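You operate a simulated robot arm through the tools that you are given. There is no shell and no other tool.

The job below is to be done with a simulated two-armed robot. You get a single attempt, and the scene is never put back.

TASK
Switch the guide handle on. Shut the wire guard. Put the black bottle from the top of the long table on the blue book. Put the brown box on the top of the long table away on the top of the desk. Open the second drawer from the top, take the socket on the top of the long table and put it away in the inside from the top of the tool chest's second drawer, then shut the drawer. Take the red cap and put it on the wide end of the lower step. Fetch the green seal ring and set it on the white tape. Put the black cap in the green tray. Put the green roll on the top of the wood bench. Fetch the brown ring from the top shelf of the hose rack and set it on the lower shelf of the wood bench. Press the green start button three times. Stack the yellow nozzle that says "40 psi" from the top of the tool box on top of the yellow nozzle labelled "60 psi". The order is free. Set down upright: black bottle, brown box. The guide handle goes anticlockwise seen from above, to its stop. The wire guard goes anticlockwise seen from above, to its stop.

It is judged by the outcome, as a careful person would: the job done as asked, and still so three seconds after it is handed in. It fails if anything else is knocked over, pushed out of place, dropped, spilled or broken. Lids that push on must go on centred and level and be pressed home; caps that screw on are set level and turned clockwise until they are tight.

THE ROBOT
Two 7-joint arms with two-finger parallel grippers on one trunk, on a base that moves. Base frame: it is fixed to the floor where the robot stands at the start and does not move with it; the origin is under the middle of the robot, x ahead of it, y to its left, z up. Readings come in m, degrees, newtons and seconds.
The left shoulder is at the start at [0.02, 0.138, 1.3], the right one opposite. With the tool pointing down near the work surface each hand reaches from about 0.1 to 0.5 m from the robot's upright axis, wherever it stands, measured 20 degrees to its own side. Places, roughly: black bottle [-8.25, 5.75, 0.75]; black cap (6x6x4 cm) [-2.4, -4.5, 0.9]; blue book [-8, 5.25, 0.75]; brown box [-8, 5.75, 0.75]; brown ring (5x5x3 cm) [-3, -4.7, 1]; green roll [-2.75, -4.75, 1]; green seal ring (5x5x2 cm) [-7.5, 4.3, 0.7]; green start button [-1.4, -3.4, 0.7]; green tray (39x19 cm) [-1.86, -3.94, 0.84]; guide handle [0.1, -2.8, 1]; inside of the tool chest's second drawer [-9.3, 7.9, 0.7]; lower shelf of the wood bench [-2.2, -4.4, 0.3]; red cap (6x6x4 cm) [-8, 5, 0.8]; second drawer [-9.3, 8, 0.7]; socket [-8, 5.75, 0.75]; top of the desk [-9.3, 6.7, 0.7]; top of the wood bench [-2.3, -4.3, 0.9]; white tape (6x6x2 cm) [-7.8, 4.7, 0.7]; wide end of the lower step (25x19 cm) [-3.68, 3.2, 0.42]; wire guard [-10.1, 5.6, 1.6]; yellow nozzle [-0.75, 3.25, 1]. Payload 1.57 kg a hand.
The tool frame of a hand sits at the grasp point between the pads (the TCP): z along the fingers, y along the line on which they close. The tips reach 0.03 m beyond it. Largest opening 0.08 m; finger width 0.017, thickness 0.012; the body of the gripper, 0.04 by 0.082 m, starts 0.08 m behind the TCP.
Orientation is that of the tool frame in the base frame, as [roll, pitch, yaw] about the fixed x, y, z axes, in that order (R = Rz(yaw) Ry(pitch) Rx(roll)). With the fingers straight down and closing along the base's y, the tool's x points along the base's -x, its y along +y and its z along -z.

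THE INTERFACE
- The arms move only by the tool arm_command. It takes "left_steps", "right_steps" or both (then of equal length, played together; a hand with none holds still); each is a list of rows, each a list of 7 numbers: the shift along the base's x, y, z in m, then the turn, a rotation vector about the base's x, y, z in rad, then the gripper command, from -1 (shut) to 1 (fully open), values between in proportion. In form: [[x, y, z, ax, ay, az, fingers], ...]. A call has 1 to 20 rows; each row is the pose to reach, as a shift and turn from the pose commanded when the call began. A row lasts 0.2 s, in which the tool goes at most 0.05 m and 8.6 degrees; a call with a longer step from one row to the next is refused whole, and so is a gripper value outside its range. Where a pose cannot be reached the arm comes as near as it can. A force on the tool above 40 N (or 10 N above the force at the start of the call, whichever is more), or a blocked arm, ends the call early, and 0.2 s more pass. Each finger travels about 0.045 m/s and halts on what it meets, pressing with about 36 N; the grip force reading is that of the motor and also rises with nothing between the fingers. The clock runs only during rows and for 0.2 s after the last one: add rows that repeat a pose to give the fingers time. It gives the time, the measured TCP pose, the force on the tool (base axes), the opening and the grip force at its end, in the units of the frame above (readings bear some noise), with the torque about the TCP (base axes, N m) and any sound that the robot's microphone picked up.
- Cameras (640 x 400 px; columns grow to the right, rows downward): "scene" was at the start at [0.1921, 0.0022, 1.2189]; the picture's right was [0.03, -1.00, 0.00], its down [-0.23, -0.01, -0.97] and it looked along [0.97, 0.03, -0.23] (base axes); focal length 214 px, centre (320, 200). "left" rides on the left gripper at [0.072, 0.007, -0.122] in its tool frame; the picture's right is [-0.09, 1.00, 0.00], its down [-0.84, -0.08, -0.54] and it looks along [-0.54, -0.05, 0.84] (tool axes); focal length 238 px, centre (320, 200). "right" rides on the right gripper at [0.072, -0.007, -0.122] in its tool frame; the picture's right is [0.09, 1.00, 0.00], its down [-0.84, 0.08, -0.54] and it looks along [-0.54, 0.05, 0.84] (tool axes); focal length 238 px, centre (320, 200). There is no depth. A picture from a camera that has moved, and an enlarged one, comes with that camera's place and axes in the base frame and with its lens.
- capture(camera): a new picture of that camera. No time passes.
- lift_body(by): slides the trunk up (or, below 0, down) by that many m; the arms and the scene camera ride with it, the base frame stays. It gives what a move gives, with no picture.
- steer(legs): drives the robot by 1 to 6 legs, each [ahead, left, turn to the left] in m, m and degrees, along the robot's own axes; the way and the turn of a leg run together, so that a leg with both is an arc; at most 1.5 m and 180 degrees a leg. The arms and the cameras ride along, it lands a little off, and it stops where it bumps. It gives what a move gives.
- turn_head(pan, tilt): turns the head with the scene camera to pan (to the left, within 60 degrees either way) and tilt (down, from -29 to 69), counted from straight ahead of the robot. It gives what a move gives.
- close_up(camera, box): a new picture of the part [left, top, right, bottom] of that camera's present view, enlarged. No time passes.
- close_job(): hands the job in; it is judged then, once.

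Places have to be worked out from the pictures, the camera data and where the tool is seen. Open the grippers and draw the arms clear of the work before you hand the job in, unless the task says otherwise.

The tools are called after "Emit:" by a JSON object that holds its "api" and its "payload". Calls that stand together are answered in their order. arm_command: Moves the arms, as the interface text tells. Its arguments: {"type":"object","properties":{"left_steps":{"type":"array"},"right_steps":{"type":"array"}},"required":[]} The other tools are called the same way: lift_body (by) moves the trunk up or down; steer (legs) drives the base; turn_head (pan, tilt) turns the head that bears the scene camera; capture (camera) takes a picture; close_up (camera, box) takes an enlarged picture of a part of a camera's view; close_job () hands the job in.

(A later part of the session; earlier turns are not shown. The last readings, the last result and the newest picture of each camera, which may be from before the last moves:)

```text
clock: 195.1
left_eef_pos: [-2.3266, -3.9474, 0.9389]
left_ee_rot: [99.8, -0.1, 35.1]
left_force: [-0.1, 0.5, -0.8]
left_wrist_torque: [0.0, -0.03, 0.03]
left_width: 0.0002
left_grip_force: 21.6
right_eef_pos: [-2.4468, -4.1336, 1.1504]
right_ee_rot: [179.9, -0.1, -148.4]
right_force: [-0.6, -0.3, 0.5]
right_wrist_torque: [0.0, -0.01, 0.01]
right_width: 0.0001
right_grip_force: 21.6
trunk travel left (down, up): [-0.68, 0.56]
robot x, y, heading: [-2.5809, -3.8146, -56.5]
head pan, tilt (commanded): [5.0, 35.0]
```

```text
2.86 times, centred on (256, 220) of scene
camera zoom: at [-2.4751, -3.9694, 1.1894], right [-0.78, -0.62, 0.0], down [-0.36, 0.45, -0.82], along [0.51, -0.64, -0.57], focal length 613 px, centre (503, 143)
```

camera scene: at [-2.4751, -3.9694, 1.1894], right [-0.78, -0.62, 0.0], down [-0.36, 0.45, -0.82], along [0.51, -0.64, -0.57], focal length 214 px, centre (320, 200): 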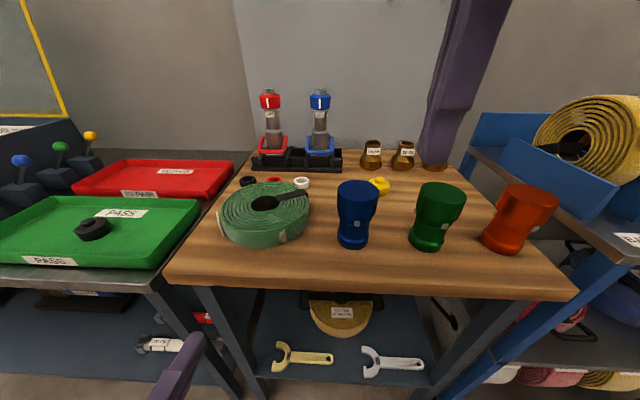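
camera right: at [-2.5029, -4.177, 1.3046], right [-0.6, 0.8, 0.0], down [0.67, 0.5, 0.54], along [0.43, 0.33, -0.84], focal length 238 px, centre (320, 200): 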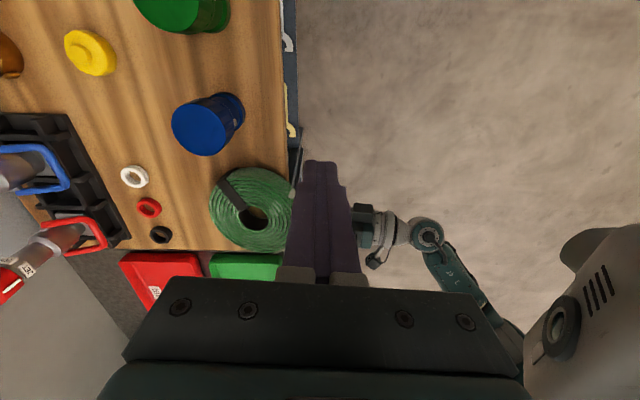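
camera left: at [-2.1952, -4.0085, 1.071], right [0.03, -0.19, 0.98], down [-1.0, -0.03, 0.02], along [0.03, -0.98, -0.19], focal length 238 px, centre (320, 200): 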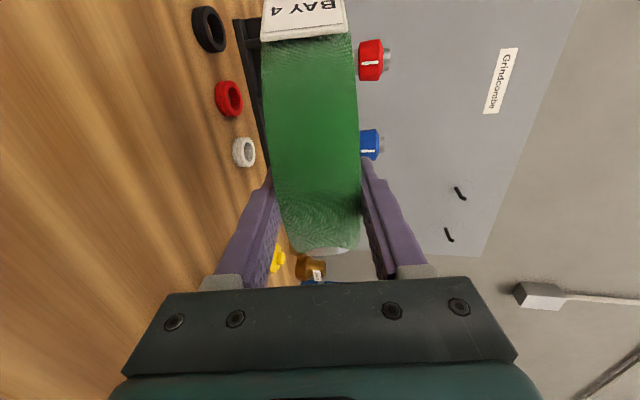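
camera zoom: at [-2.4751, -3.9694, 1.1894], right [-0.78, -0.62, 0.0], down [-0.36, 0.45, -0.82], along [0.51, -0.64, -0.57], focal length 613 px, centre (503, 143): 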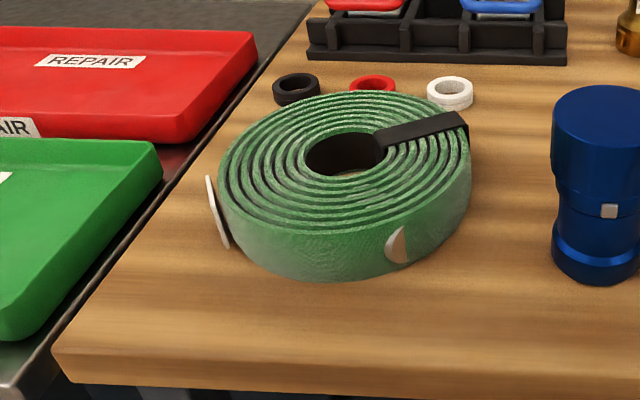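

Green roll is flat and fully on the wood bench, nothing else touched. I back off and restore both hands to the tool-down neutral pose.

Emit:
{"api": "steer", "payload": {"legs": [[-0.35, 0, 1.5]]}}

Emit:
{"api": "arm_command", "payload": {"left_steps": [[0, 0, 0.02, 0.115, 0.08, 0, -1], [0, 0, 0.04, 0.23, 0.16, 0, -1], [0, 0, 0.06, 0.344, 0.241, 0, -1], [0, 0, 0.08, 0.459, 0.321, 0, 0], [0, 0, 0.1, 0.574, 0.401, 0, 1], [0, 0, 0.12, 0.689, 0.481, 0, 1], [0, 0, 0.14, 0.804, 0.562, 0, 1], [0, 0, 0.16, 0.918, 0.642, 0, 1], [0, 0, 0.17, 1.033, 0.722, 0, 1], [0, 0, 0.18, 1.142, 0.798, 0, 1]], "right_steps": [[0, 0, 0, 0, 0, -0.14, -1], [0, 0, 0, 0, 0, -0.28, -1], [0, 0, 0, 0, 0, -0.42, -1], [0, 0, 0, 0, 0, -0.56, 0], [0, 0, 0, 0, 0, -0.7, 1], [-0.01, -0.007, 0, 0, 0, -0.84, 1], [-0.02, -0.014, 0, 0, 0, -0.98, 1], [-0.03, -0.021, 0, 0, 0, -1.12, 1], [-0.04, -0.028, 0, 0, 0, -1.26, 1], [-0.05, -0.035, 0, 0, 0, -1.4, 1]]}}

Emit:
{"api": "arm_command", "payload": {"left_steps": [[0, 0, 0, 0, 0, 0.1428, 1], [0, 0, 0, 0, 0, 0.2856, 1], [0, 0, 0, 0, 0, 0.4284, 1], [0, 0, 0, 0, 0, 0.5712, 1], [0, 0, 0, 0, 0, 0.714, 1], [0, 0, 0, 0, 0, 0.8568, 1], [0, 0, 0, 0, 0, 0.9996, 1], [0, 0, 0, 0, 0, 1.1424, 1], [0, 0, 0, 0, 0, 1.2852, 1], [0, 0, 0, 0, 0, 1.428, 1], [0, 0, 0, 0, 0, 1.56, 1]], "right_steps": [[0, 0, 0, 0, 0, -0.14, 1], [0, 0, 0, 0, 0, -0.17, 1], [-0.02, -0.014, 0, 0, 0, -0.17, 1], [-0.03, -0.021, 0, 0, 0, -0.17, 1], [-0.03, -0.021, 0, 0, 0, -0.17, 1], [-0.03, -0.021, 0, 0, 0, -0.17, 1], [-0.03, -0.021, 0, 0, 0, -0.17, 1], [-0.03, -0.021, 0, 0, 0, -0.17, 1], [-0.03, -0.021, 0, 0, 0, -0.17, 1], [-0.03, -0.021, 0, 0, 0, -0.17, 1], [-0.03, -0.021, 0, 0, 0, -0.17, 1]]}}

```text
clock: 197.3
left_eef_pos: [-2.5208, -3.6474, 0.9409]
left_ee_rot: [99.9, -0.1, 36.6]
left_force: [-0.6, 0.0, 0.2]
left_wrist_torque: [0.01, 0.01, 0.03]
left_width: 0.0
left_grip_force: 21.3
right_eef_pos: [-2.6362, -3.8359, 1.151]
right_ee_rot: [179.9, -0.1, -146.9]
right_force: [-0.4, -1.0, -0.3]
right_wrist_torque: [0.02, 0.03, 0.01]
right_width: 0.0
right_grip_force: 21.4
trunk travel left (down, up): [-0.68, 0.56]
robot x, y, heading: [-2.7792, -3.5236, -54.9]
head pan, tilt (commanded): [5.0, 35.0]
```

```text
clock: 199.3
left_eef_pos: [-2.4988, -3.6292, 0.9884]
left_ee_rot: [168.2, -10.1, 34.0]
left_force: [0.0, -0.8, -0.7]
left_wrist_torque: [0.02, -0.01, -0.02]
left_width: 0.0799
left_grip_force: 0.1
left hand out of reach, approached as far as the arm can: row 4, 5, 6, 7, 8, 9
right_eef_pos: [-2.6715, -3.861, 1.1498]
right_ee_rot: [179.9, -0.1, 144.8]
right_force: [0.1, 0.2, 0.2]
right_wrist_torque: [-0.01, 0.01, 0.02]
right_width: 0.0799
right_grip_force: 0.1
trunk travel left (down, up): [-0.68, 0.56]
robot x, y, heading: [-2.785, -3.5197, -55.1]
head pan, tilt (commanded): [5.0, 35.0]
stopped in row 9 (left hand): the arm was blocked; the commanded pose is now the measured one
```

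```text
clock: 200.3
left_eef_pos: [-2.4693, -3.6048, 0.9828]
left_ee_rot: [163.9, -16.4, 67.4]
left_force: [1.0, -0.4, -0.2]
left_wrist_torque: [0.01, -0.02, 0.03]
left_width: 0.08
left_grip_force: 0.1
left hand out of reach, approached as far as the arm can: row 4, 5
right_eef_pos: [-2.7019, -3.8818, 1.15]
right_ee_rot: [-180.0, -0.3, 135.1]
right_force: [-0.1, 0.7, 0.0]
right_wrist_torque: [0.01, 0.04, 0.0]
right_width: 0.0801
right_grip_force: 0.0
trunk travel left (down, up): [-0.68, 0.56]
robot x, y, heading: [-2.7844, -3.5238, -55.2]
head pan, tilt (commanded): [5.0, 35.0]
stopped in row 5 (left hand): the arm was blocked; the commanded pose is now the measured one
```

The left arm was too close to the body to straighten; I extend it forward first.

Emit:
{"api": "arm_command", "payload": {"left_steps": [[0.0143, -0.0205, 0, 0, 0, 0, 1], [0.0287, -0.041, 0.01, 0, 0, 0, 1], [0.043, -0.0615, 0.02, 0, 0, 0, 1], [0.0573, -0.082, 0.03, 0, 0, 0, 1], [0.0716, -0.1025, 0.04, 0, 0, 0, 1]]}}

```text
clock: 201.6
left_eef_pos: [-2.4, -3.7098, 1.0235]
left_ee_rot: [164.3, -15.7, 67.3]
left_force: [-0.5, -0.7, -0.1]
left_wrist_torque: [-0.01, -0.02, -0.01]
left_width: 0.0801
left_grip_force: 0.0
right_eef_pos: [-2.7008, -3.882, 1.1493]
right_ee_rot: [-179.9, -0.1, 135.0]
right_force: [-0.2, 0.0, 0.2]
right_wrist_torque: [0.02, 0.02, -0.03]
right_width: 0.0799
right_grip_force: 0.1
trunk travel left (down, up): [-0.68, 0.56]
robot x, y, heading: [-2.7836, -3.5242, -55.0]
head pan, tilt (commanded): [5.0, 35.0]
```

Now I level the left tool and turn it back to the neutral yaw.

Emit:
{"api": "arm_command", "payload": {"left_steps": [[0.0057, -0.0082, 0.01, -0.046, 0.12, 0, 1], [0.0115, -0.0164, 0.02, -0.093, 0.239, 0, 1], [0.0115, -0.0164, 0.03, -0.139, 0.359, 0, 1]], "right_steps": [[0, 0, 0, 0, 0, -0.05, 1], [0, 0, 0, 0, 0, -0.1, 1], [0, 0, 0, 0, 0, -0.15, 1]]}}

Emit:
{"api": "arm_command", "payload": {"left_steps": [[0, 0, 0.01, 0, 0, 0.14, 1], [0, 0, 0.02, 0, 0, 0.28, 1], [0, 0, 0.03, 0, 0, 0.42, 1], [0, 0, 0.04, 0, 0, 0.56, 1], [0, 0, 0.05, 0, 0, 0.7, 1], [0, 0, 0.06, 0, 0, 0.84, 1], [0, 0, 0.06, 0, 0, 0.95, 1]]}}

```text
clock: 202.3
left_eef_pos: [-2.3801, -3.7253, 1.0495]
left_ee_rot: [180.0, -0.5, 65.2]
left_force: [0.0, -0.7, -0.6]
left_wrist_torque: [-0.03, -0.02, 0.02]
left_width: 0.0799
left_grip_force: 0.0
left hand out of reach, approached as far as the arm can: row 3
right_eef_pos: [-2.7025, -3.8814, 1.149]
right_ee_rot: [-180.0, -0.1, 126.4]
right_force: [0.4, -0.2, -0.5]
right_wrist_torque: [-0.02, -0.01, -0.03]
right_width: 0.0801
right_grip_force: 0.1
trunk travel left (down, up): [-0.68, 0.56]
robot x, y, heading: [-2.7822, -3.5244, -54.9]
head pan, tilt (commanded): [5.0, 35.0]
```

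```text
clock: 203.9
left_eef_pos: [-2.3618, -3.7359, 1.1032]
left_ee_rot: [180.0, -0.1, 119.6]
left_force: [-1.7, 0.2, 0.5]
left_wrist_torque: [0.0, 0.03, 0.0]
left_width: 0.08
left_grip_force: 0.0
left hand out of reach, approached as far as the arm can: row 1, 2, 3, 4, 5, 6, 7
right_eef_pos: [-2.7029, -3.8804, 1.1494]
right_ee_rot: [-180.0, -0.1, 126.5]
right_force: [-0.9, 0.3, 0.1]
right_wrist_torque: [-0.02, 0.01, 0.0]
right_width: 0.0801
right_grip_force: 0.0
trunk travel left (down, up): [-0.68, 0.56]
robot x, y, heading: [-2.7831, -3.5232, -55.3]
head pan, tilt (commanded): [5.0, 35.0]
```

Both arms are neutral again. Next the brown ring, triangulated at (-3.002,-4.736,0.96) on the rack's top shelf. I drive right 0.68 m and ahead 0.4 m for the right hand.

Emit:
{"api": "steer", "payload": {"legs": [[0, -0.68, 0], [0.38, 0, 0]]}}

Emit:
{"api": "turn_head", "payload": {"pan": -10, "tilt": 40}}

Emit:
{"api": "capture", "payload": {"camera": "scene"}}

Emit:
{"api": "capture", "payload": {"camera": "right"}}

```text
clock: 209.6
left_eef_pos: [-2.6881, -4.427, 1.103]
left_ee_rot: [180.0, -0.3, 119.3]
left_force: [0.0, 0.2, -0.1]
left_wrist_torque: [0.01, 0.0, 0.03]
left_width: 0.0801
left_grip_force: 0.0
right_eef_pos: [-3.0278, -4.572, 1.149]
right_ee_rot: [179.9, -0.3, 126.4]
right_force: [0.2, 0.1, 0.6]
right_wrist_torque: [0.0, 0.01, -0.01]
right_width: 0.0801
right_grip_force: 0.0
trunk travel left (down, up): [-0.68, 0.56]
robot x, y, heading: [-3.1055, -4.2141, -55.2]
head pan, tilt (commanded): [5.0, 35.0]
```

```text
clock: 210.4
left_eef_pos: [-2.6866, -4.4278, 1.1036]
left_ee_rot: [179.9, -0.3, 119.3]
left_force: [0.2, -0.3, -0.5]
left_wrist_torque: [0.0, 0.01, 0.04]
left_width: 0.0799
left_grip_force: 0.0
right_eef_pos: [-3.0276, -4.5727, 1.1495]
right_ee_rot: [180.0, -0.1, 126.4]
right_force: [-0.6, -0.3, 0.5]
right_wrist_torque: [-0.01, 0.01, -0.06]
right_width: 0.0798
right_grip_force: 0.0
trunk travel left (down, up): [-0.68, 0.56]
robot x, y, heading: [-3.1089, -4.2179, -55.1]
head pan, tilt (commanded): [-10.0, 40.0]
```

```text
taken
camera scene: at [-3.0154, -4.3738, 1.1819], right [-0.91, -0.42, 0.0], down [-0.27, 0.58, -0.77], along [0.32, -0.69, -0.64], focal length 214 px, centre (320, 200)
```

scene: 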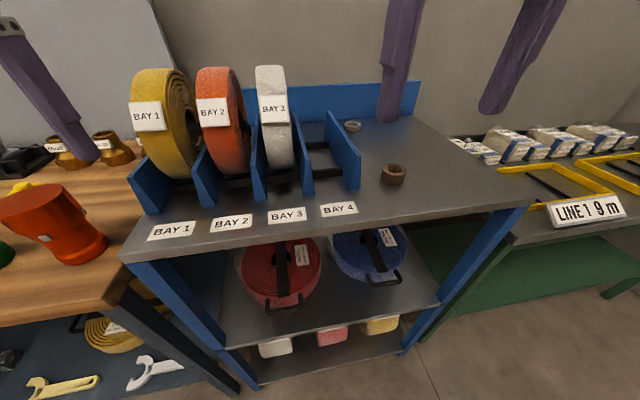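

```text
taken
camera right: at [-3.0742, -4.5191, 1.2714], right [0.75, 0.66, 0.0], down [0.56, -0.63, 0.54], along [0.36, -0.4, -0.84], focal length 238 px, centre (320, 200)
```

right: 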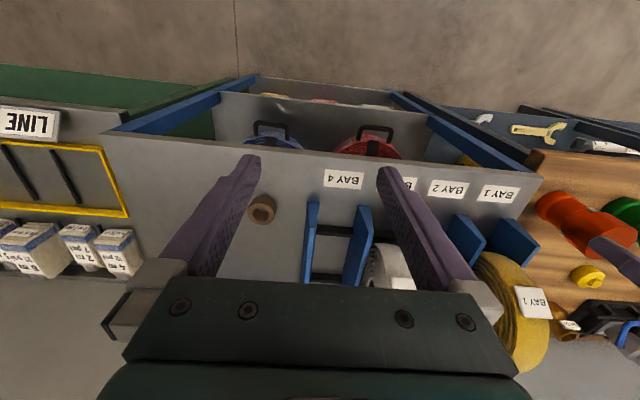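

Ring confirmed at (-2.998,-4.743,0.959). The left hand is near the yellow roll's height, so I lift the trunk 0.1 m before driving 7 cm ahead.

Emit:
{"api": "lift_body", "payload": {"by": 0.1}}

Emit:
{"api": "steer", "payload": {"legs": [[0.07, 0, 0]]}}

Emit:
{"api": "capture", "payload": {"camera": "right"}}

```text
clock: 211.7
left_eef_pos: [-2.6874, -4.4276, 1.2023]
left_ee_rot: [179.9, -0.3, 119.3]
left_force: [0.0, 0.0, -0.1]
left_wrist_torque: [-0.03, -0.02, 0.0]
left_width: 0.0801
left_grip_force: 0.0
right_eef_pos: [-3.0278, -4.5722, 1.2491]
right_ee_rot: [-180.0, -0.2, 126.4]
right_force: [0.3, 0.1, -0.3]
right_wrist_torque: [-0.01, -0.06, 0.03]
right_width: 0.0801
right_grip_force: 0.1
trunk travel left (down, up): [-0.78, 0.46]
robot x, y, heading: [-3.1063, -4.2136, -55.1]
head pan, tilt (commanded): [-10.0, 40.0]
```

```text
clock: 212.7
left_eef_pos: [-2.6485, -4.4837, 1.2034]
left_ee_rot: [179.9, -0.3, 119.3]
left_force: [0.7, 0.0, -0.4]
left_wrist_torque: [0.0, 0.03, 0.01]
left_width: 0.0801
left_grip_force: 0.1
right_eef_pos: [-2.9885, -4.628, 1.2509]
right_ee_rot: [179.9, -0.2, 126.3]
right_force: [0.2, -1.2, 0.3]
right_wrist_torque: [-0.02, -0.01, -0.02]
right_width: 0.0801
right_grip_force: 0.0
trunk travel left (down, up): [-0.78, 0.46]
robot x, y, heading: [-3.0662, -4.2693, -55.3]
head pan, tilt (commanded): [-10.0, 40.0]
```

```text
taken
camera right: at [-3.0355, -4.5748, 1.3713], right [0.75, 0.66, 0.0], down [0.56, -0.63, 0.54], along [0.36, -0.4, -0.84], focal length 238 px, centre (320, 200)
```

right: 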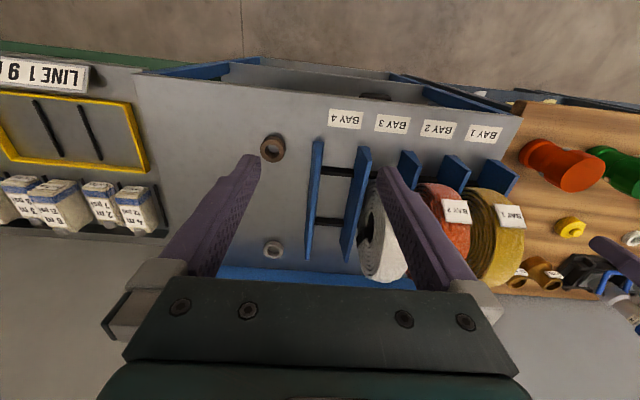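

Ring at (-2.997,-4.743). I move the right hand above it and descend to z≈1.06, then check.

Emit:
{"api": "arm_command", "payload": {"right_steps": [[-0.002, -0.029, -0.02, 0, 0, 0, 1], [-0.005, -0.058, -0.05, 0, 0, 0, 1], [-0.007, -0.087, -0.085, 0, 0, 0, 1], [-0.0095, -0.115, -0.12, 0, 0, 0, 1], [-0.0095, -0.115, -0.155, 0, 0, 0, 1], [-0.0095, -0.115, -0.19, 0, 0, 0, 1]]}}

Emit:
{"api": "capture", "payload": {"camera": "right"}}

Emit:
{"api": "capture", "payload": {"camera": "scene"}}

```text
clock: 214.1
left_eef_pos: [-2.648, -4.4825, 1.2027]
left_ee_rot: [179.9, -0.3, 119.3]
left_force: [0.1, 0.0, 0.6]
left_wrist_torque: [0.02, 0.01, 0.02]
left_width: 0.08
left_grip_force: 0.0
right_eef_pos: [-3.0001, -4.7433, 1.0593]
right_ee_rot: [-179.9, -0.1, 126.4]
right_force: [-0.3, 0.2, -0.8]
right_wrist_torque: [0.02, -0.01, -0.04]
right_width: 0.0799
right_grip_force: 0.1
trunk travel left (down, up): [-0.78, 0.46]
robot x, y, heading: [-3.0677, -4.2727, -55.3]
head pan, tilt (commanded): [-10.0, 40.0]
```

```text
taken
camera right: at [-3.047, -4.6905, 1.181], right [0.75, 0.66, 0.0], down [0.56, -0.63, 0.54], along [0.36, -0.4, -0.84], focal length 238 px, centre (320, 200)
```

right: 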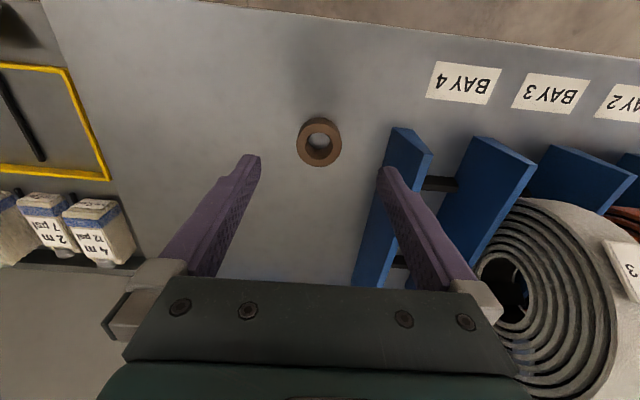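

```text
taken
camera scene: at [-2.9766, -4.4297, 1.2819], right [-0.91, -0.42, 0.0], down [-0.27, 0.58, -0.77], along [0.32, -0.7, -0.64], focal length 214 px, centre (320, 200)
```

scene: 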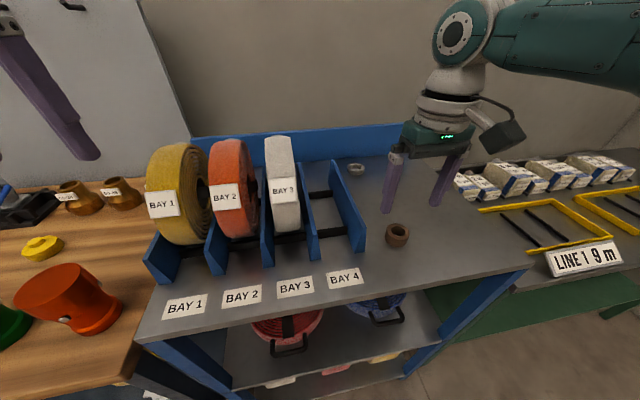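

Ring is centred. I narrow the opening slightly to keep clear of the divider, descend to z≈0.978 and close.

Emit:
{"api": "arm_command", "payload": {"right_steps": [[0.002, -0.003, -0.01, 0, 0, 0, 0.7], [0.002, -0.003, -0.03, 0, 0, 0, 0.7], [0.002, -0.003, -0.055, 0, 0, 0, 0.7], [0.002, -0.003, -0.08, 0, 0, 0, 0.7], [0.002, -0.003, -0.08, 0, 0, 0, -1], [0.002, -0.003, -0.08, 0, 0, 0, -1], [0.002, -0.003, -0.08, 0, 0, 0, -1], [0.002, -0.003, -0.08, 0, 0, 0, -1]]}}

Emit:
{"api": "capture", "payload": {"camera": "right"}}

```text
clock: 215.9
left_eef_pos: [-2.6488, -4.484, 1.2025]
left_ee_rot: [179.9, -0.3, 119.4]
left_force: [0.5, -0.1, 0.0]
left_wrist_torque: [0.03, 0.01, -0.01]
left_width: 0.08
left_grip_force: 0.2
right_eef_pos: [-2.9984, -4.7447, 0.9809]
right_ee_rot: [-180.0, -0.3, 126.4]
right_force: [0.4, -0.7, 0.0]
right_wrist_torque: [-0.04, -0.03, 0.03]
right_width: 0.0419
right_grip_force: 36.2
trunk travel left (down, up): [-0.78, 0.46]
robot x, y, heading: [-3.0676, -4.2679, -55.3]
head pan, tilt (commanded): [-10.0, 40.0]
```

```text
taken
camera right: at [-3.0455, -4.6911, 1.1027], right [0.75, 0.66, 0.0], down [0.56, -0.63, 0.54], along [0.36, -0.4, -0.84], focal length 238 px, centre (320, 200)
```

right: 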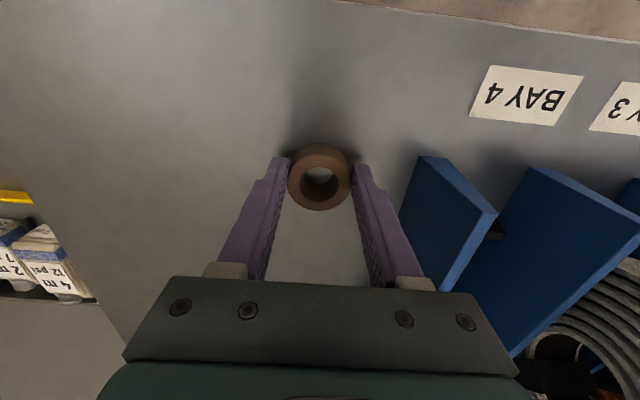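

Ring gripped (0.042 m). I lift it.

Emit:
{"api": "arm_command", "payload": {"right_steps": [[0, 0, 0.02, 0, 0, 0, -1], [0, 0, 0.05, 0, 0, 0, -1], [0, 0, 0.08, 0, 0, 0, -1], [0, 0, 0.11, 0, 0, 0, -1], [-0.006, 0.008, 0.14, 0, 0, 0, -1], [-0.011, 0.016, 0.17, 0, 0, 0, -1], [-0.02, 0.03, 0.2, 0, 0, 0, -1]]}}

Emit:
{"api": "steer", "payload": {"legs": [[-0.45, 0, 0]]}}

Emit:
{"api": "capture", "payload": {"camera": "right"}}

```text
clock: 217.5
left_eef_pos: [-2.6487, -4.4826, 1.2023]
left_ee_rot: [179.9, -0.3, 119.3]
left_force: [0.9, 0.0, 0.7]
left_wrist_torque: [-0.03, 0.0, -0.01]
left_width: 0.0802
left_grip_force: 0.1
right_eef_pos: [-3.016, -4.7139, 1.1802]
right_ee_rot: [-180.0, -0.3, 126.3]
right_force: [-0.1, 0.2, -0.5]
right_wrist_torque: [-0.01, 0.01, -0.02]
right_width: 0.0417
right_grip_force: 36.4
trunk travel left (down, up): [-0.78, 0.46]
robot x, y, heading: [-3.0697, -4.2693, -55.1]
head pan, tilt (commanded): [-10.0, 40.0]
```

```text
clock: 220.2
left_eef_pos: [-2.9034, -4.1151, 1.2029]
left_ee_rot: [180.0, -0.3, 119.6]
left_force: [-0.1, 0.3, 0.1]
left_wrist_torque: [0.01, 0.0, 0.01]
left_width: 0.0799
left_grip_force: 0.0
right_eef_pos: [-3.2697, -4.348, 1.181]
right_ee_rot: [180.0, -0.2, 126.7]
right_force: [0.5, 0.4, -0.8]
right_wrist_torque: [0.0, 0.01, -0.01]
right_width: 0.0419
right_grip_force: 36.3
trunk travel left (down, up): [-0.78, 0.46]
robot x, y, heading: [-3.3236, -3.9056, -54.6]
head pan, tilt (commanded): [-10.0, 40.0]
```

```text
taken
camera right: at [-3.3161, -4.2959, 1.3021], right [0.74, 0.67, 0.0], down [0.56, -0.63, 0.54], along [0.36, -0.4, -0.84], focal length 238 px, centre (320, 200)
```

right: 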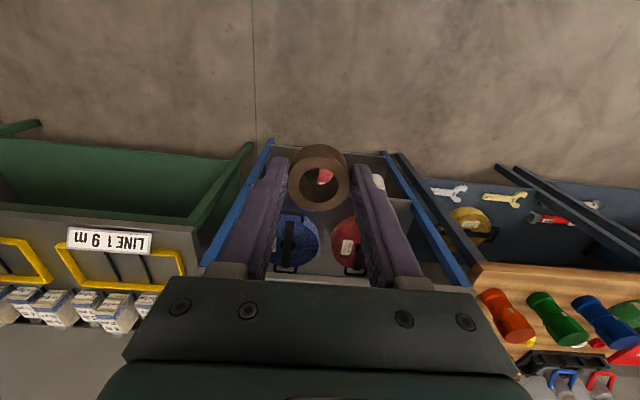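

Ring in hand, clear of the rack. I sidestep left to face the wood bench and lower the trunk to look at its lower shelf.

Emit:
{"api": "steer", "payload": {"legs": [[0, 0.55, 0]]}}

Emit:
{"api": "lift_body", "payload": {"by": -0.5}}

Emit:
{"api": "turn_head", "payload": {"pan": 0, "tilt": 25}}

Emit:
{"api": "capture", "payload": {"camera": "scene"}}

```text
clock: 223.3
left_eef_pos: [-2.4629, -3.8048, 1.203]
left_ee_rot: [179.8, -0.3, 119.7]
left_force: [-0.5, -0.7, -1.2]
left_wrist_torque: [0.03, -0.01, -0.01]
left_width: 0.0802
left_grip_force: 0.0
right_eef_pos: [-2.8285, -4.0381, 1.1797]
right_ee_rot: [-179.9, -0.2, 126.6]
right_force: [0.5, -0.2, -0.5]
right_wrist_torque: [-0.03, 0.0, 0.01]
right_width: 0.0414
right_grip_force: 36.4
trunk travel left (down, up): [-0.78, 0.46]
robot x, y, heading: [-2.8818, -3.5952, -54.8]
head pan, tilt (commanded): [-10.0, 40.0]
```

```text
refused: -0.5 is not a number from -0.4 to 0.4
```

```text
clock: 224.1
left_eef_pos: [-2.4625, -3.806, 1.2022]
left_ee_rot: [179.9, -0.3, 119.6]
left_force: [0.2, -0.1, 0.0]
left_wrist_torque: [0.02, 0.01, -0.01]
left_width: 0.08
left_grip_force: 0.1
right_eef_pos: [-2.8288, -4.0375, 1.1808]
right_ee_rot: [179.9, -0.2, 126.6]
right_force: [-0.6, 0.4, -0.8]
right_wrist_torque: [-0.01, -0.03, -0.01]
right_width: 0.0415
right_grip_force: 36.0
trunk travel left (down, up): [-0.78, 0.46]
robot x, y, heading: [-2.8817, -3.5928, -54.8]
head pan, tilt (commanded): [0.0, 25.0]
```

```text
taken
camera scene: at [-2.7742, -3.7515, 1.3051], right [-0.82, -0.58, 0.0], down [-0.24, 0.35, -0.91], along [0.52, -0.74, -0.42], focal length 214 px, centre (320, 200)
```

scene: 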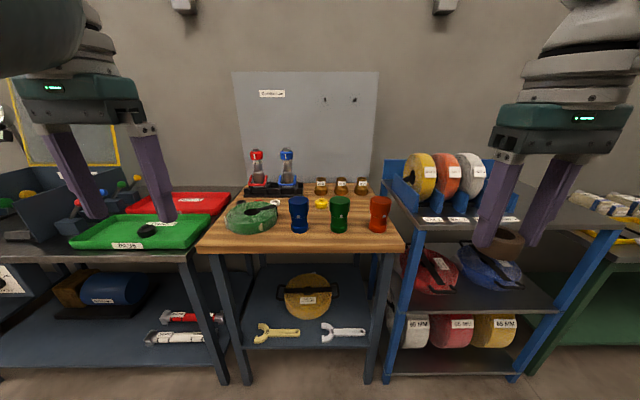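

Trunk moves are limited to 0.4 m per call; I lower in two steps and look at the shelf.

Emit:
{"api": "lift_body", "payload": {"by": -0.4}}

Emit:
{"api": "lift_body", "payload": {"by": -0.15}}

Emit:
{"api": "capture", "payload": {"camera": "scene"}}

```text
clock: 227.9
left_eef_pos: [-2.4627, -3.8054, 0.803]
left_ee_rot: [179.9, -0.3, 119.6]
left_force: [0.2, -0.4, 0.5]
left_wrist_torque: [-0.02, -0.02, -0.01]
left_width: 0.0802
left_grip_force: 0.1
right_eef_pos: [-2.8286, -4.0369, 0.78]
right_ee_rot: [-180.0, -0.2, 126.6]
right_force: [0.2, 0.0, -0.3]
right_wrist_torque: [0.0, -0.02, -0.03]
right_width: 0.041
right_grip_force: 36.1
trunk travel left (down, up): [-0.38, 0.86]
robot x, y, heading: [-2.8835, -3.5924, -55.1]
head pan, tilt (commanded): [0.0, 25.0]
```

```text
clock: 229.7
left_eef_pos: [-2.4623, -3.805, 0.6534]
left_ee_rot: [179.9, -0.3, 119.8]
left_force: [-0.1, 0.0, 1.1]
left_wrist_torque: [-0.02, 0.01, 0.0]
left_width: 0.0797
left_grip_force: 0.1
right_eef_pos: [-2.8273, -4.0378, 0.632]
right_ee_rot: [-180.0, -0.2, 126.5]
right_force: [0.6, 0.0, -0.5]
right_wrist_torque: [-0.03, 0.01, -0.04]
right_width: 0.0414
right_grip_force: 36.0
trunk travel left (down, up): [-0.23, 1.01]
robot x, y, heading: [-2.8833, -3.5889, -54.9]
head pan, tilt (commanded): [0.0, 25.0]
```

```text
taken
camera scene: at [-2.7741, -3.7515, 0.7552], right [-0.82, -0.58, 0.0], down [-0.24, 0.35, -0.91], along [0.52, -0.74, -0.42], focal length 214 px, centre (320, 200)
```

scene: 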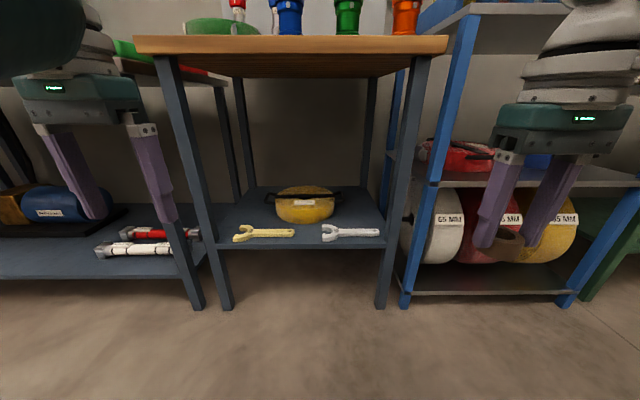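

The lower shelf is at z≈0.325 with a free gap between the two wrenches (s≈4.38, n≈2.13). I'll turn the right hand 90° so its fingers close front-to-back, move it inward, and retract the left hand; first shift left 0.12 m.

Emit:
{"api": "steer", "payload": {"legs": [[0, 0.12, 0]]}}

Emit:
{"api": "arm_command", "payload": {"right_steps": [[0.009, 0.006, 0, 0, 0, 0.14, -1], [0.018, 0.0125, 0, 0, 0, 0.28, -1], [0.027, 0.019, 0, 0, 0, 0.42, -1], [0.036, 0.025, 0, 0, 0, 0.56, -1], [0.045, 0.031, 0, 0, 0, 0.7, -1], [0.054, 0.038, 0, 0, 0, 0.84, -1], [0.063, 0.044, 0, 0, 0, 0.98, -1], [0.072, 0.05, 0, 0, 0, 1.12, -1], [0.081, 0.057, 0, 0, 0, 1.26, -1], [0.09, 0.063, 0, 0, 0, 1.4, -1], [0.1, 0.07, 0, 0, 0, 1.54, -1]], "left_steps": [[-0.005, 0.007, -0.01, 0, 0, 0, 1], [-0.01, 0.015, -0.02, 0, 0, 0, 1], [-0.016, 0.022, -0.03, 0, 0, 0, 1], [-0.021, 0.03, -0.04, 0, 0, 0, 1], [-0.026, 0.037, -0.05, 0, 0, 0, 1], [-0.032, 0.045, -0.06, 0, 0, 0, 1], [-0.037, 0.052, -0.07, 0, 0, 0, 1], [-0.042, 0.06, -0.08, 0, 0, 0, 1], [-0.047, 0.067, -0.09, 0, 0, 0, 1], [-0.053, 0.075, -0.1, 0, 0, 0, 1], [-0.058, 0.082, -0.1, 0, 0, 0, 1]]}}

Emit:
{"api": "capture", "payload": {"camera": "scene"}}

```text
clock: 230.9
left_eef_pos: [-2.3661, -3.7366, 0.6532]
left_ee_rot: [-179.9, -0.3, 119.6]
left_force: [-0.5, -0.9, 0.0]
left_wrist_torque: [-0.01, 0.0, -0.03]
left_width: 0.0802
left_grip_force: 0.0
right_eef_pos: [-2.7323, -3.9703, 0.6301]
right_ee_rot: [180.0, -0.1, 126.7]
right_force: [-0.1, 0.1, 0.2]
right_wrist_torque: [0.0, -0.01, -0.01]
right_width: 0.0412
right_grip_force: 36.0
trunk travel left (down, up): [-0.23, 1.01]
robot x, y, heading: [-2.7832, -3.525, -54.7]
head pan, tilt (commanded): [0.0, 25.0]
```

```text
clock: 233.3
left_eef_pos: [-2.3941, -3.6539, 0.5419]
left_ee_rot: [178.5, 0.5, 121.2]
left_force: [0.1, -0.2, 0.1]
left_wrist_torque: [0.01, 0.0, -0.02]
left_width: 0.08
left_grip_force: 0.0
left hand out of reach, approached as far as the arm can: row 1, 2, 3, 4, 5, 6, 7, 8, 9, 10, 11
right_eef_pos: [-2.6324, -3.8979, 0.6306]
right_ee_rot: [180.0, -0.1, -145.0]
right_force: [-0.1, 0.5, -1.4]
right_wrist_torque: [-0.01, 0.03, -0.02]
right_width: 0.0408
right_grip_force: 36.1
trunk travel left (down, up): [-0.23, 1.01]
robot x, y, heading: [-2.787, -3.5263, -54.6]
head pan, tilt (commanded): [0.0, 25.0]
```

```text
taken
camera scene: at [-2.6765, -3.6825, 0.7552], right [-0.82, -0.58, 0.0], down [-0.24, 0.35, -0.91], along [0.52, -0.74, -0.42], focal length 214 px, centre (320, 200)
```

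scene: 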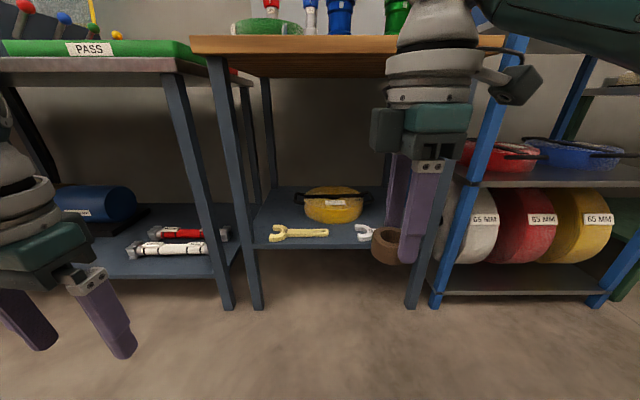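

The ring hand is turned. The left hand would run into the bench's left leg when I drive in, so I shift it inward, then lower the trunk 0.15 m.

Emit:
{"api": "arm_command", "payload": {"left_steps": [[-0.025, -0.018, 0, 0, 0, 0, 1], [-0.05, -0.035, 0, 0, 0, 0, 1], [-0.075, -0.053, 0, 0, 0, 0, 1], [-0.1, -0.07, 0, 0, 0, 0, 1]]}}

Emit:
{"api": "lift_body", "payload": {"by": -0.15}}

Emit:
{"api": "capture", "payload": {"camera": "scene"}}

```text
clock: 234.5
left_eef_pos: [-2.4714, -3.7226, 0.5215]
left_ee_rot: [175.8, 0.2, 122.1]
left_force: [-0.3, 0.4, -0.2]
left_wrist_torque: [0.02, -0.01, 0.0]
left_width: 0.0803
left_grip_force: 0.1
left hand out of reach, approached as far as the arm can: row 1, 2, 3, 4
right_eef_pos: [-2.631, -3.8984, 0.6321]
right_ee_rot: [180.0, 0.0, -145.1]
right_force: [0.4, 0.5, 0.0]
right_wrist_torque: [-0.01, 0.01, -0.04]
right_width: 0.0408
right_grip_force: 36.0
trunk travel left (down, up): [-0.23, 1.01]
robot x, y, heading: [-2.7846, -3.5253, -54.6]
head pan, tilt (commanded): [0.0, 25.0]
stopped in row 4 (left hand): the arm was blocked; the commanded pose is now the measured one
```

```text
clock: 236.3
left_eef_pos: [-2.4722, -3.7241, 0.3709]
left_ee_rot: [175.9, 0.1, 122.1]
left_force: [0.1, -0.5, 0.6]
left_wrist_torque: [-0.01, 0.03, 0.01]
left_width: 0.08
left_grip_force: 0.0
right_eef_pos: [-2.6319, -3.9, 0.481]
right_ee_rot: [180.0, -0.2, -144.9]
right_force: [0.1, -0.8, 0.3]
right_wrist_torque: [0.02, -0.04, -0.01]
right_width: 0.041
right_grip_force: 35.9
trunk travel left (down, up): [-0.08, 1.16]
robot x, y, heading: [-2.787, -3.5239, -54.6]
head pan, tilt (commanded): [0.0, 25.0]
```

```text
taken
camera scene: at [-2.6768, -3.6828, 0.6052], right [-0.82, -0.58, 0.0], down [-0.24, 0.35, -0.91], along [0.52, -0.74, -0.42], focal length 214 px, centre (320, 200)
```

scene: 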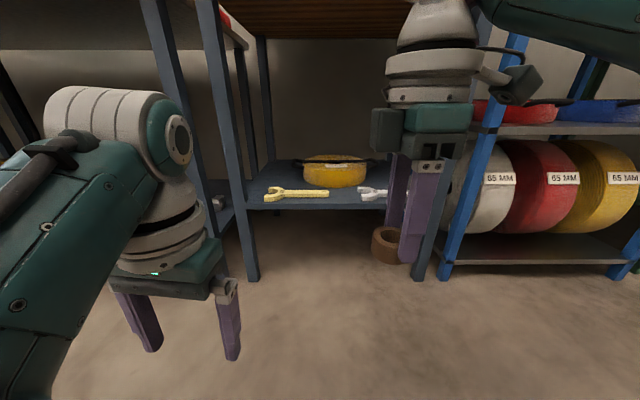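

The left elbow sits forward on the left, where the bench leg would be. I bring the left hand to its neutral higher/forward pose so the elbow swings back.

Emit:
{"api": "arm_command", "payload": {"left_steps": [[0.01, -0.0135, 0.02, 0, 0, 0, 1], [0.02, -0.027, 0.05, 0.02, 0, 0, 1], [0.03, -0.041, 0.08, 0.04, 0, 0, 1], [0.04, -0.054, 0.11, 0.04, 0.0, 0, 1], [0.046, -0.065, 0.14, 0.04, 0.0, 0, 1], [0.046, -0.065, 0.17, 0.04, 0.0, 0, 1]]}}

Emit:
{"api": "capture", "payload": {"camera": "scene"}}

```text
clock: 237.7
left_eef_pos: [-2.4158, -3.8127, 0.5393]
left_ee_rot: [175.4, -1.8, 121.7]
left_force: [0.0, -0.5, 0.0]
left_wrist_torque: [-0.03, 0.01, -0.01]
left_width: 0.08
left_grip_force: 0.0
left hand out of reach, approached as far as the arm can: row 2, 3, 4, 5, 6
right_eef_pos: [-2.6315, -3.8988, 0.4811]
right_ee_rot: [-180.0, 0.0, -145.0]
right_force: [0.0, -0.1, -0.8]
right_wrist_torque: [-0.01, 0.02, 0.01]
right_width: 0.0409
right_grip_force: 36.2
trunk travel left (down, up): [-0.08, 1.16]
robot x, y, heading: [-2.7868, -3.525, -54.7]
head pan, tilt (commanded): [0.0, 25.0]
```

```text
taken
camera scene: at [-2.6765, -3.6831, 0.6052], right [-0.82, -0.58, 0.0], down [-0.24, 0.34, -0.91], along [0.52, -0.74, -0.42], focal length 214 px, centre (320, 200)
```

scene: 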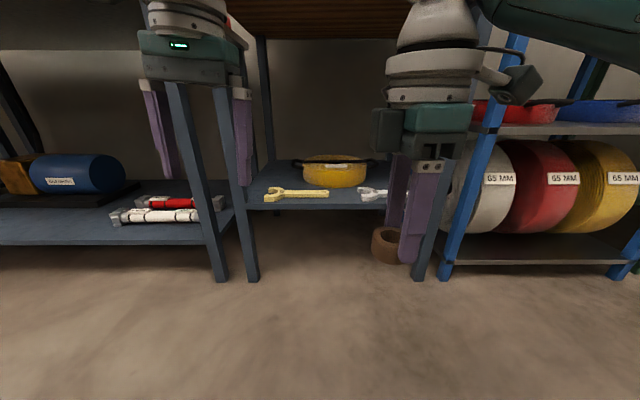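

I shift the base 3 cm right, bring the left hand 5 cm inward and the right hand inward/lower, so everything clears the legs when I drive in.

Emit:
{"api": "steer", "payload": {"legs": [[0, -0.03, 0]]}}

Emit:
{"api": "arm_command", "payload": {"left_steps": [[-0.014, -0.01, 0, 0, 0, 0, 1], [-0.028, -0.02, 0, 0, 0, 0, 1], [-0.041, -0.029, 0, 0, 0, 0, 1]], "right_steps": [[0.01, 0.007, -0.025, 0, 0, 0, -1], [0.02, 0.014, -0.05, 0, 0, 0, -1], [0.031, 0.022, -0.075, 0, 0, 0, -1]]}}

Emit:
{"api": "steer", "payload": {"legs": [[0.25, 0, 0]]}}

Emit:
{"api": "turn_head", "payload": {"pan": 0, "tilt": 15}}

Emit:
{"api": "capture", "payload": {"camera": "scene"}}

Emit:
{"api": "capture", "payload": {"camera": "right"}}

```text
clock: 238.5
left_eef_pos: [-2.4358, -3.8256, 0.5402]
left_ee_rot: [175.1, -1.8, 122.0]
left_force: [-0.5, 0.3, 0.0]
left_wrist_torque: [0.0, 0.01, -0.02]
left_width: 0.0799
left_grip_force: 0.1
right_eef_pos: [-2.6529, -3.9148, 0.4812]
right_ee_rot: [-179.9, 0.0, -145.0]
right_force: [-0.2, 0.0, -0.1]
right_wrist_torque: [-0.04, 0.02, 0.01]
right_width: 0.0409
right_grip_force: 36.3
trunk travel left (down, up): [-0.08, 1.16]
robot x, y, heading: [-2.8116, -3.5406, -55.0]
head pan, tilt (commanded): [0.0, 25.0]
```

```text
clock: 239.3
left_eef_pos: [-2.4802, -3.8566, 0.5388]
left_ee_rot: [175.3, -1.9, 122.0]
left_force: [0.1, -0.6, -0.6]
left_wrist_torque: [0.01, 0.03, 0.02]
left_width: 0.0802
left_grip_force: 0.1
right_eef_pos: [-2.6252, -3.8951, 0.4076]
right_ee_rot: [-180.0, -0.1, -145.0]
right_force: [0.7, -0.4, -0.6]
right_wrist_torque: [0.02, -0.01, 0.02]
right_width: 0.0409
right_grip_force: 35.7
trunk travel left (down, up): [-0.08, 1.16]
robot x, y, heading: [-2.8165, -3.5453, -54.7]
head pan, tilt (commanded): [0.0, 25.0]
```

```text
clock: 241.1
left_eef_pos: [-2.3394, -4.0553, 0.5393]
left_ee_rot: [175.4, -2.0, 121.9]
left_force: [0.3, 0.2, -0.3]
left_wrist_torque: [-0.01, 0.03, 0.0]
left_width: 0.0798
left_grip_force: 0.1
right_eef_pos: [-2.4837, -4.0935, 0.4062]
right_ee_rot: [179.9, -0.1, -144.9]
right_force: [0.4, -1.2, 0.2]
right_wrist_torque: [-0.04, -0.02, 0.0]
right_width: 0.0408
right_grip_force: 36.1
trunk travel left (down, up): [-0.08, 1.16]
robot x, y, heading: [-2.6666, -3.7456, -54.7]
head pan, tilt (commanded): [0.0, 25.0]
```

```text
clock: 241.9
left_eef_pos: [-2.3383, -4.0574, 0.54]
left_ee_rot: [175.3, -1.9, 121.9]
left_force: [0.5, -0.2, -0.1]
left_wrist_torque: [0.01, -0.03, 0.0]
left_width: 0.0802
left_grip_force: 0.0
right_eef_pos: [-2.4829, -4.0951, 0.4081]
right_ee_rot: [-179.9, -0.1, -145.0]
right_force: [-0.2, 0.6, -0.3]
right_wrist_torque: [0.02, 0.01, 0.01]
right_width: 0.0408
right_grip_force: 36.1
trunk travel left (down, up): [-0.08, 1.16]
robot x, y, heading: [-2.672, -3.7418, -54.8]
head pan, tilt (commanded): [0.0, 15.0]
```

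```text
taken
camera scene: at [-2.5583, -3.9019, 0.6214], right [-0.82, -0.58, 0.0], down [-0.15, 0.21, -0.97], along [0.56, -0.79, -0.26], focal length 214 px, centre (320, 200)
```

scene: 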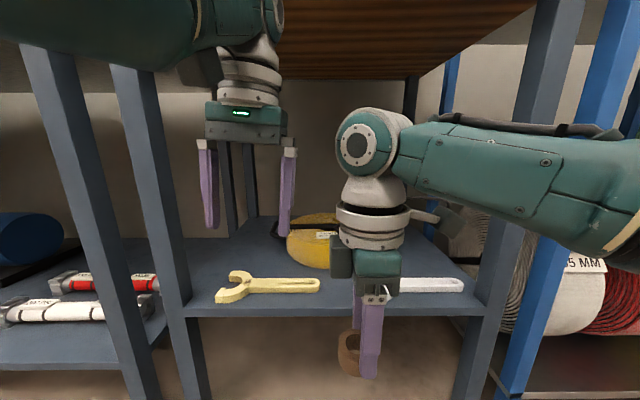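

```text
taken
camera right: at [-2.5368, -4.1422, 0.529], right [-0.65, 0.76, 0.0], down [0.64, 0.54, 0.54], along [0.41, 0.35, -0.84], focal length 238 px, centre (320, 200)
```

right: 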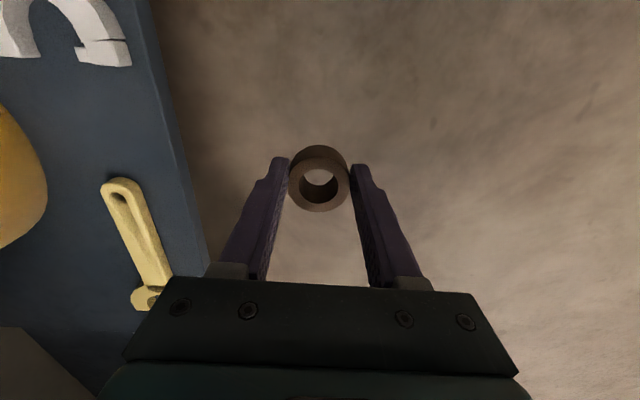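

The gap between the wrenches is s 4.33–4.43 at n≈2.1 and the ring hand is aligned (s≈4.38). I drive 0.12 m ahead carefully.

Emit:
{"api": "steer", "payload": {"legs": [[0.12, 0, 0]]}}

Emit:
{"api": "capture", "payload": {"camera": "scene"}}

Emit:
{"api": "capture", "payload": {"camera": "right"}}

```text
clock: 243.1
left_eef_pos: [-2.2713, -4.1526, 0.5388]
left_ee_rot: [175.4, -1.9, 121.9]
left_force: [0.2, 1.0, 0.0]
left_wrist_torque: [0.0, -0.04, -0.01]
left_width: 0.0801
left_grip_force: 0.0
right_eef_pos: [-2.4161, -4.1907, 0.4058]
right_ee_rot: [179.9, -0.2, -145.0]
right_force: [0.4, 0.1, 0.4]
right_wrist_torque: [0.0, -0.01, 0.02]
right_width: 0.0408
right_grip_force: 36.1
trunk travel left (down, up): [-0.08, 1.16]
robot x, y, heading: [-2.6024, -3.8392, -54.6]
head pan, tilt (commanded): [0.0, 15.0]
```

```text
taken
camera scene: at [-2.4909, -3.9974, 0.6211], right [-0.82, -0.58, 0.0], down [-0.15, 0.21, -0.97], along [0.56, -0.79, -0.26], focal length 214 px, centre (320, 200)
```

scene: 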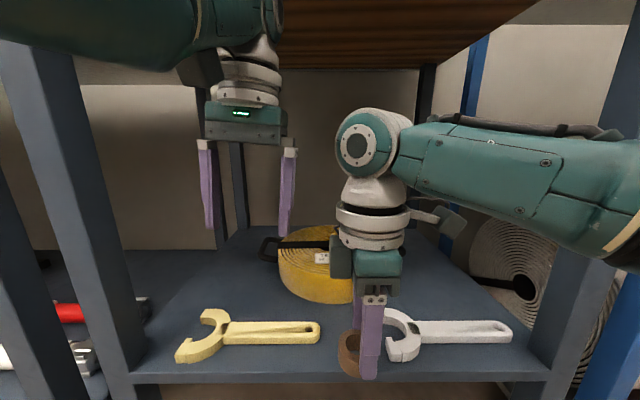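

```text
taken
camera right: at [-2.4695, -4.2374, 0.5282], right [-0.65, 0.76, 0.0], down [0.64, 0.54, 0.54], along [0.41, 0.35, -0.84], focal length 238 px, centre (320, 200)
```

right: 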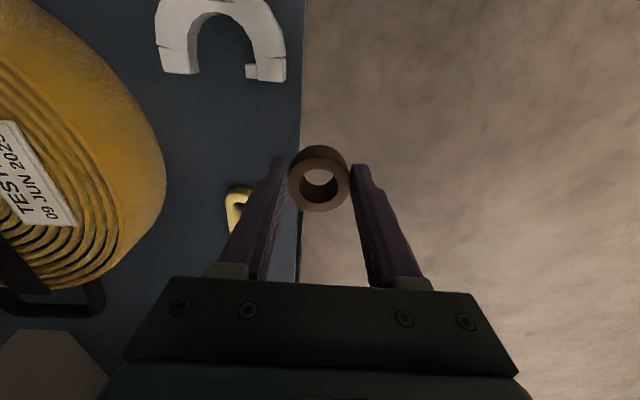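

Aligned. I extend the hand 6.8 cm forward over the gap, then lower toward the shelf.

Emit:
{"api": "arm_command", "payload": {"right_steps": [[0.013, -0.0186, 0, 0, 0, 0, -1], [0.026, -0.0371, 0, 0, 0, 0, -1], [0.039, -0.0557, 0, 0, 0, 0, -1], [0.039, -0.0557, -0.015, 0, 0, 0, -1], [0.039, -0.0557, -0.03, 0, 0, 0, -1]]}}

Emit:
{"api": "capture", "payload": {"camera": "right"}}

Emit:
{"api": "close_up", "payload": {"camera": "scene", "box": [240, 250, 480, 400]}}

```text
clock: 244.3
left_eef_pos: [-2.2696, -4.155, 0.5376]
left_ee_rot: [175.3, -1.7, 122.0]
left_force: [0.2, 0.0, -0.3]
left_wrist_torque: [-0.02, 0.0, -0.01]
left_width: 0.08
left_grip_force: 0.1
right_eef_pos: [-2.392, -4.2367, 0.3821]
right_ee_rot: [180.0, -0.1, -145.0]
right_force: [-0.3, -0.3, 0.1]
right_wrist_torque: [0.01, 0.01, 0.0]
right_width: 0.0407
right_grip_force: 36.2
right hand out of reach, approached as far as the arm can: row 3, 4, 5
trunk travel left (down, up): [-0.08, 1.16]
robot x, y, heading: [-2.5994, -3.8366, -54.8]
head pan, tilt (commanded): [0.0, 15.0]
```

```text
taken
camera right: at [-2.4453, -4.2835, 0.503], right [-0.65, 0.76, 0.0], down [0.64, 0.54, 0.54], along [0.41, 0.35, -0.84], focal length 238 px, centre (320, 200)
```

right: 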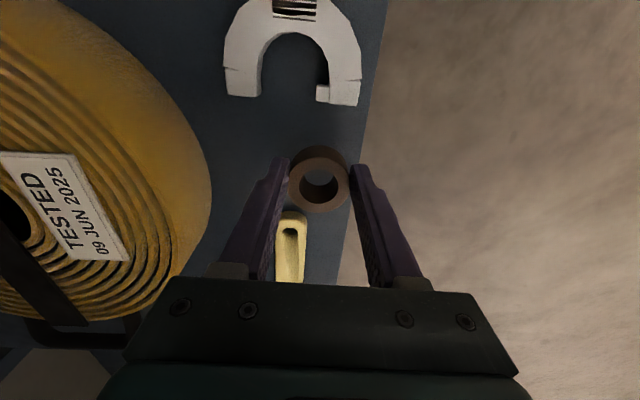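

```text
2.67 times, centred on (360, 325) of scene
camera zoom: at [-2.49, -3.9986, 0.6214], right [-0.82, -0.58, 0.0], down [-0.15, 0.21, -0.97], along [0.56, -0.79, -0.26], focal length 572 px, centre (213, -133)
```

zoom: 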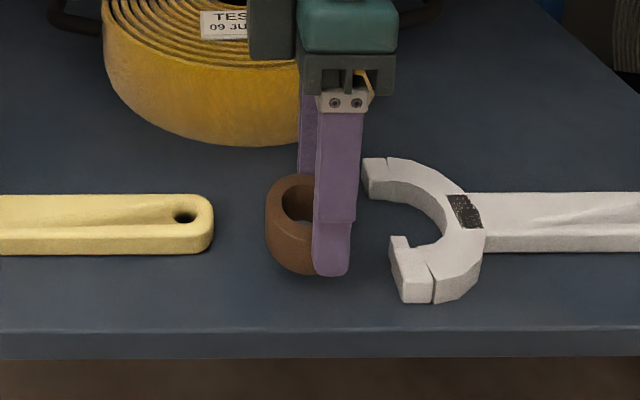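

The ring is over the shelf between the wrenches (reach limit, n≈2.10 is fine). I lower the last ~2 cm with the trunk.

Emit:
{"api": "lift_body", "payload": {"by": -0.014}}

Emit:
{"api": "close_up", "payload": {"camera": "scene", "box": [240, 250, 480, 400]}}

```text
clock: 244.9
left_eef_pos: [-2.2703, -4.1542, 0.5245]
left_ee_rot: [175.3, -1.8, 121.9]
left_force: [-0.3, -0.1, -0.8]
left_wrist_torque: [-0.04, -0.01, -0.03]
left_width: 0.0799
left_grip_force: 0.0
right_eef_pos: [-2.3921, -4.2364, 0.3669]
right_ee_rot: [180.0, -0.3, -145.0]
right_force: [-0.5, 0.8, -0.1]
right_wrist_torque: [0.03, 0.01, -0.03]
right_width: 0.0409
right_grip_force: 35.7
trunk travel left (down, up): [-0.066, 1.174]
robot x, y, heading: [-2.6013, -3.8411, -55.1]
head pan, tilt (commanded): [0.0, 15.0]
```

```text
2.67 times, centred on (360, 325) of scene
camera zoom: at [-2.49, -3.9987, 0.6073], right [-0.82, -0.58, 0.0], down [-0.15, 0.21, -0.97], along [0.56, -0.79, -0.26], focal length 572 px, centre (213, -133)
```

zoom: 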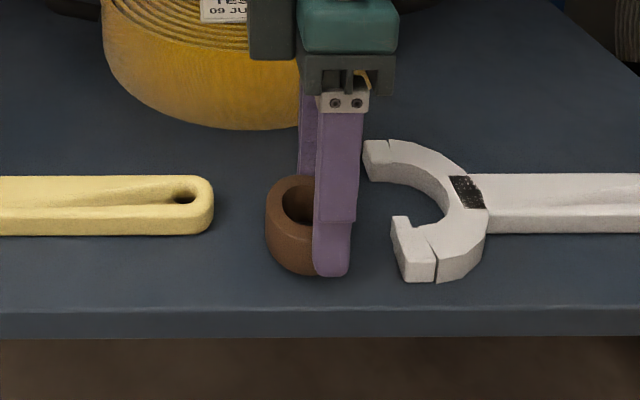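

No contact yet. I lower in 6 mm steps.

Emit:
{"api": "lift_body", "payload": {"by": -0.007}}

Emit:
{"api": "close_up", "payload": {"camera": "scene", "box": [240, 250, 480, 400]}}

```text
clock: 245.5
left_eef_pos: [-2.2699, -4.1537, 0.519]
left_ee_rot: [175.3, -1.8, 121.9]
left_force: [-0.2, 0.1, -0.1]
left_wrist_torque: [-0.03, -0.02, 0.05]
left_width: 0.08
left_grip_force: 0.0
right_eef_pos: [-2.3908, -4.237, 0.3618]
right_ee_rot: [179.9, -0.1, -145.0]
right_force: [-2.5, 1.9, 8.7]
right_wrist_torque: [0.01, -0.02, 0.01]
right_width: 0.0412
right_grip_force: 36.2
trunk travel left (down, up): [-0.059, 1.181]
robot x, y, heading: [-2.6006, -3.8393, -54.7]
head pan, tilt (commanded): [0.0, 15.0]
```

```text
2.67 times, centred on (360, 325) of scene
camera zoom: at [-2.4901, -3.9989, 0.6005], right [-0.82, -0.58, 0.0], down [-0.15, 0.21, -0.97], along [0.56, -0.79, -0.26], focal length 572 px, centre (213, -133)
```

zoom: 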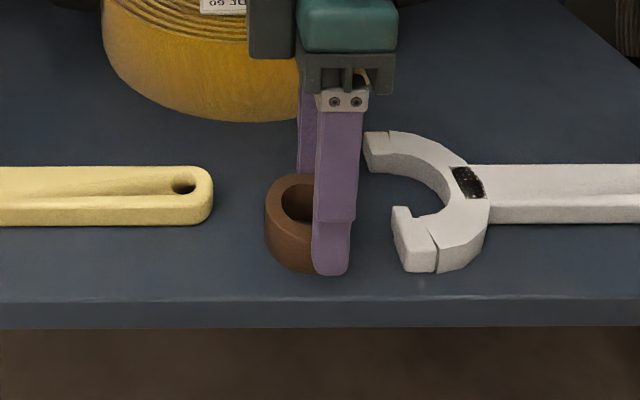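

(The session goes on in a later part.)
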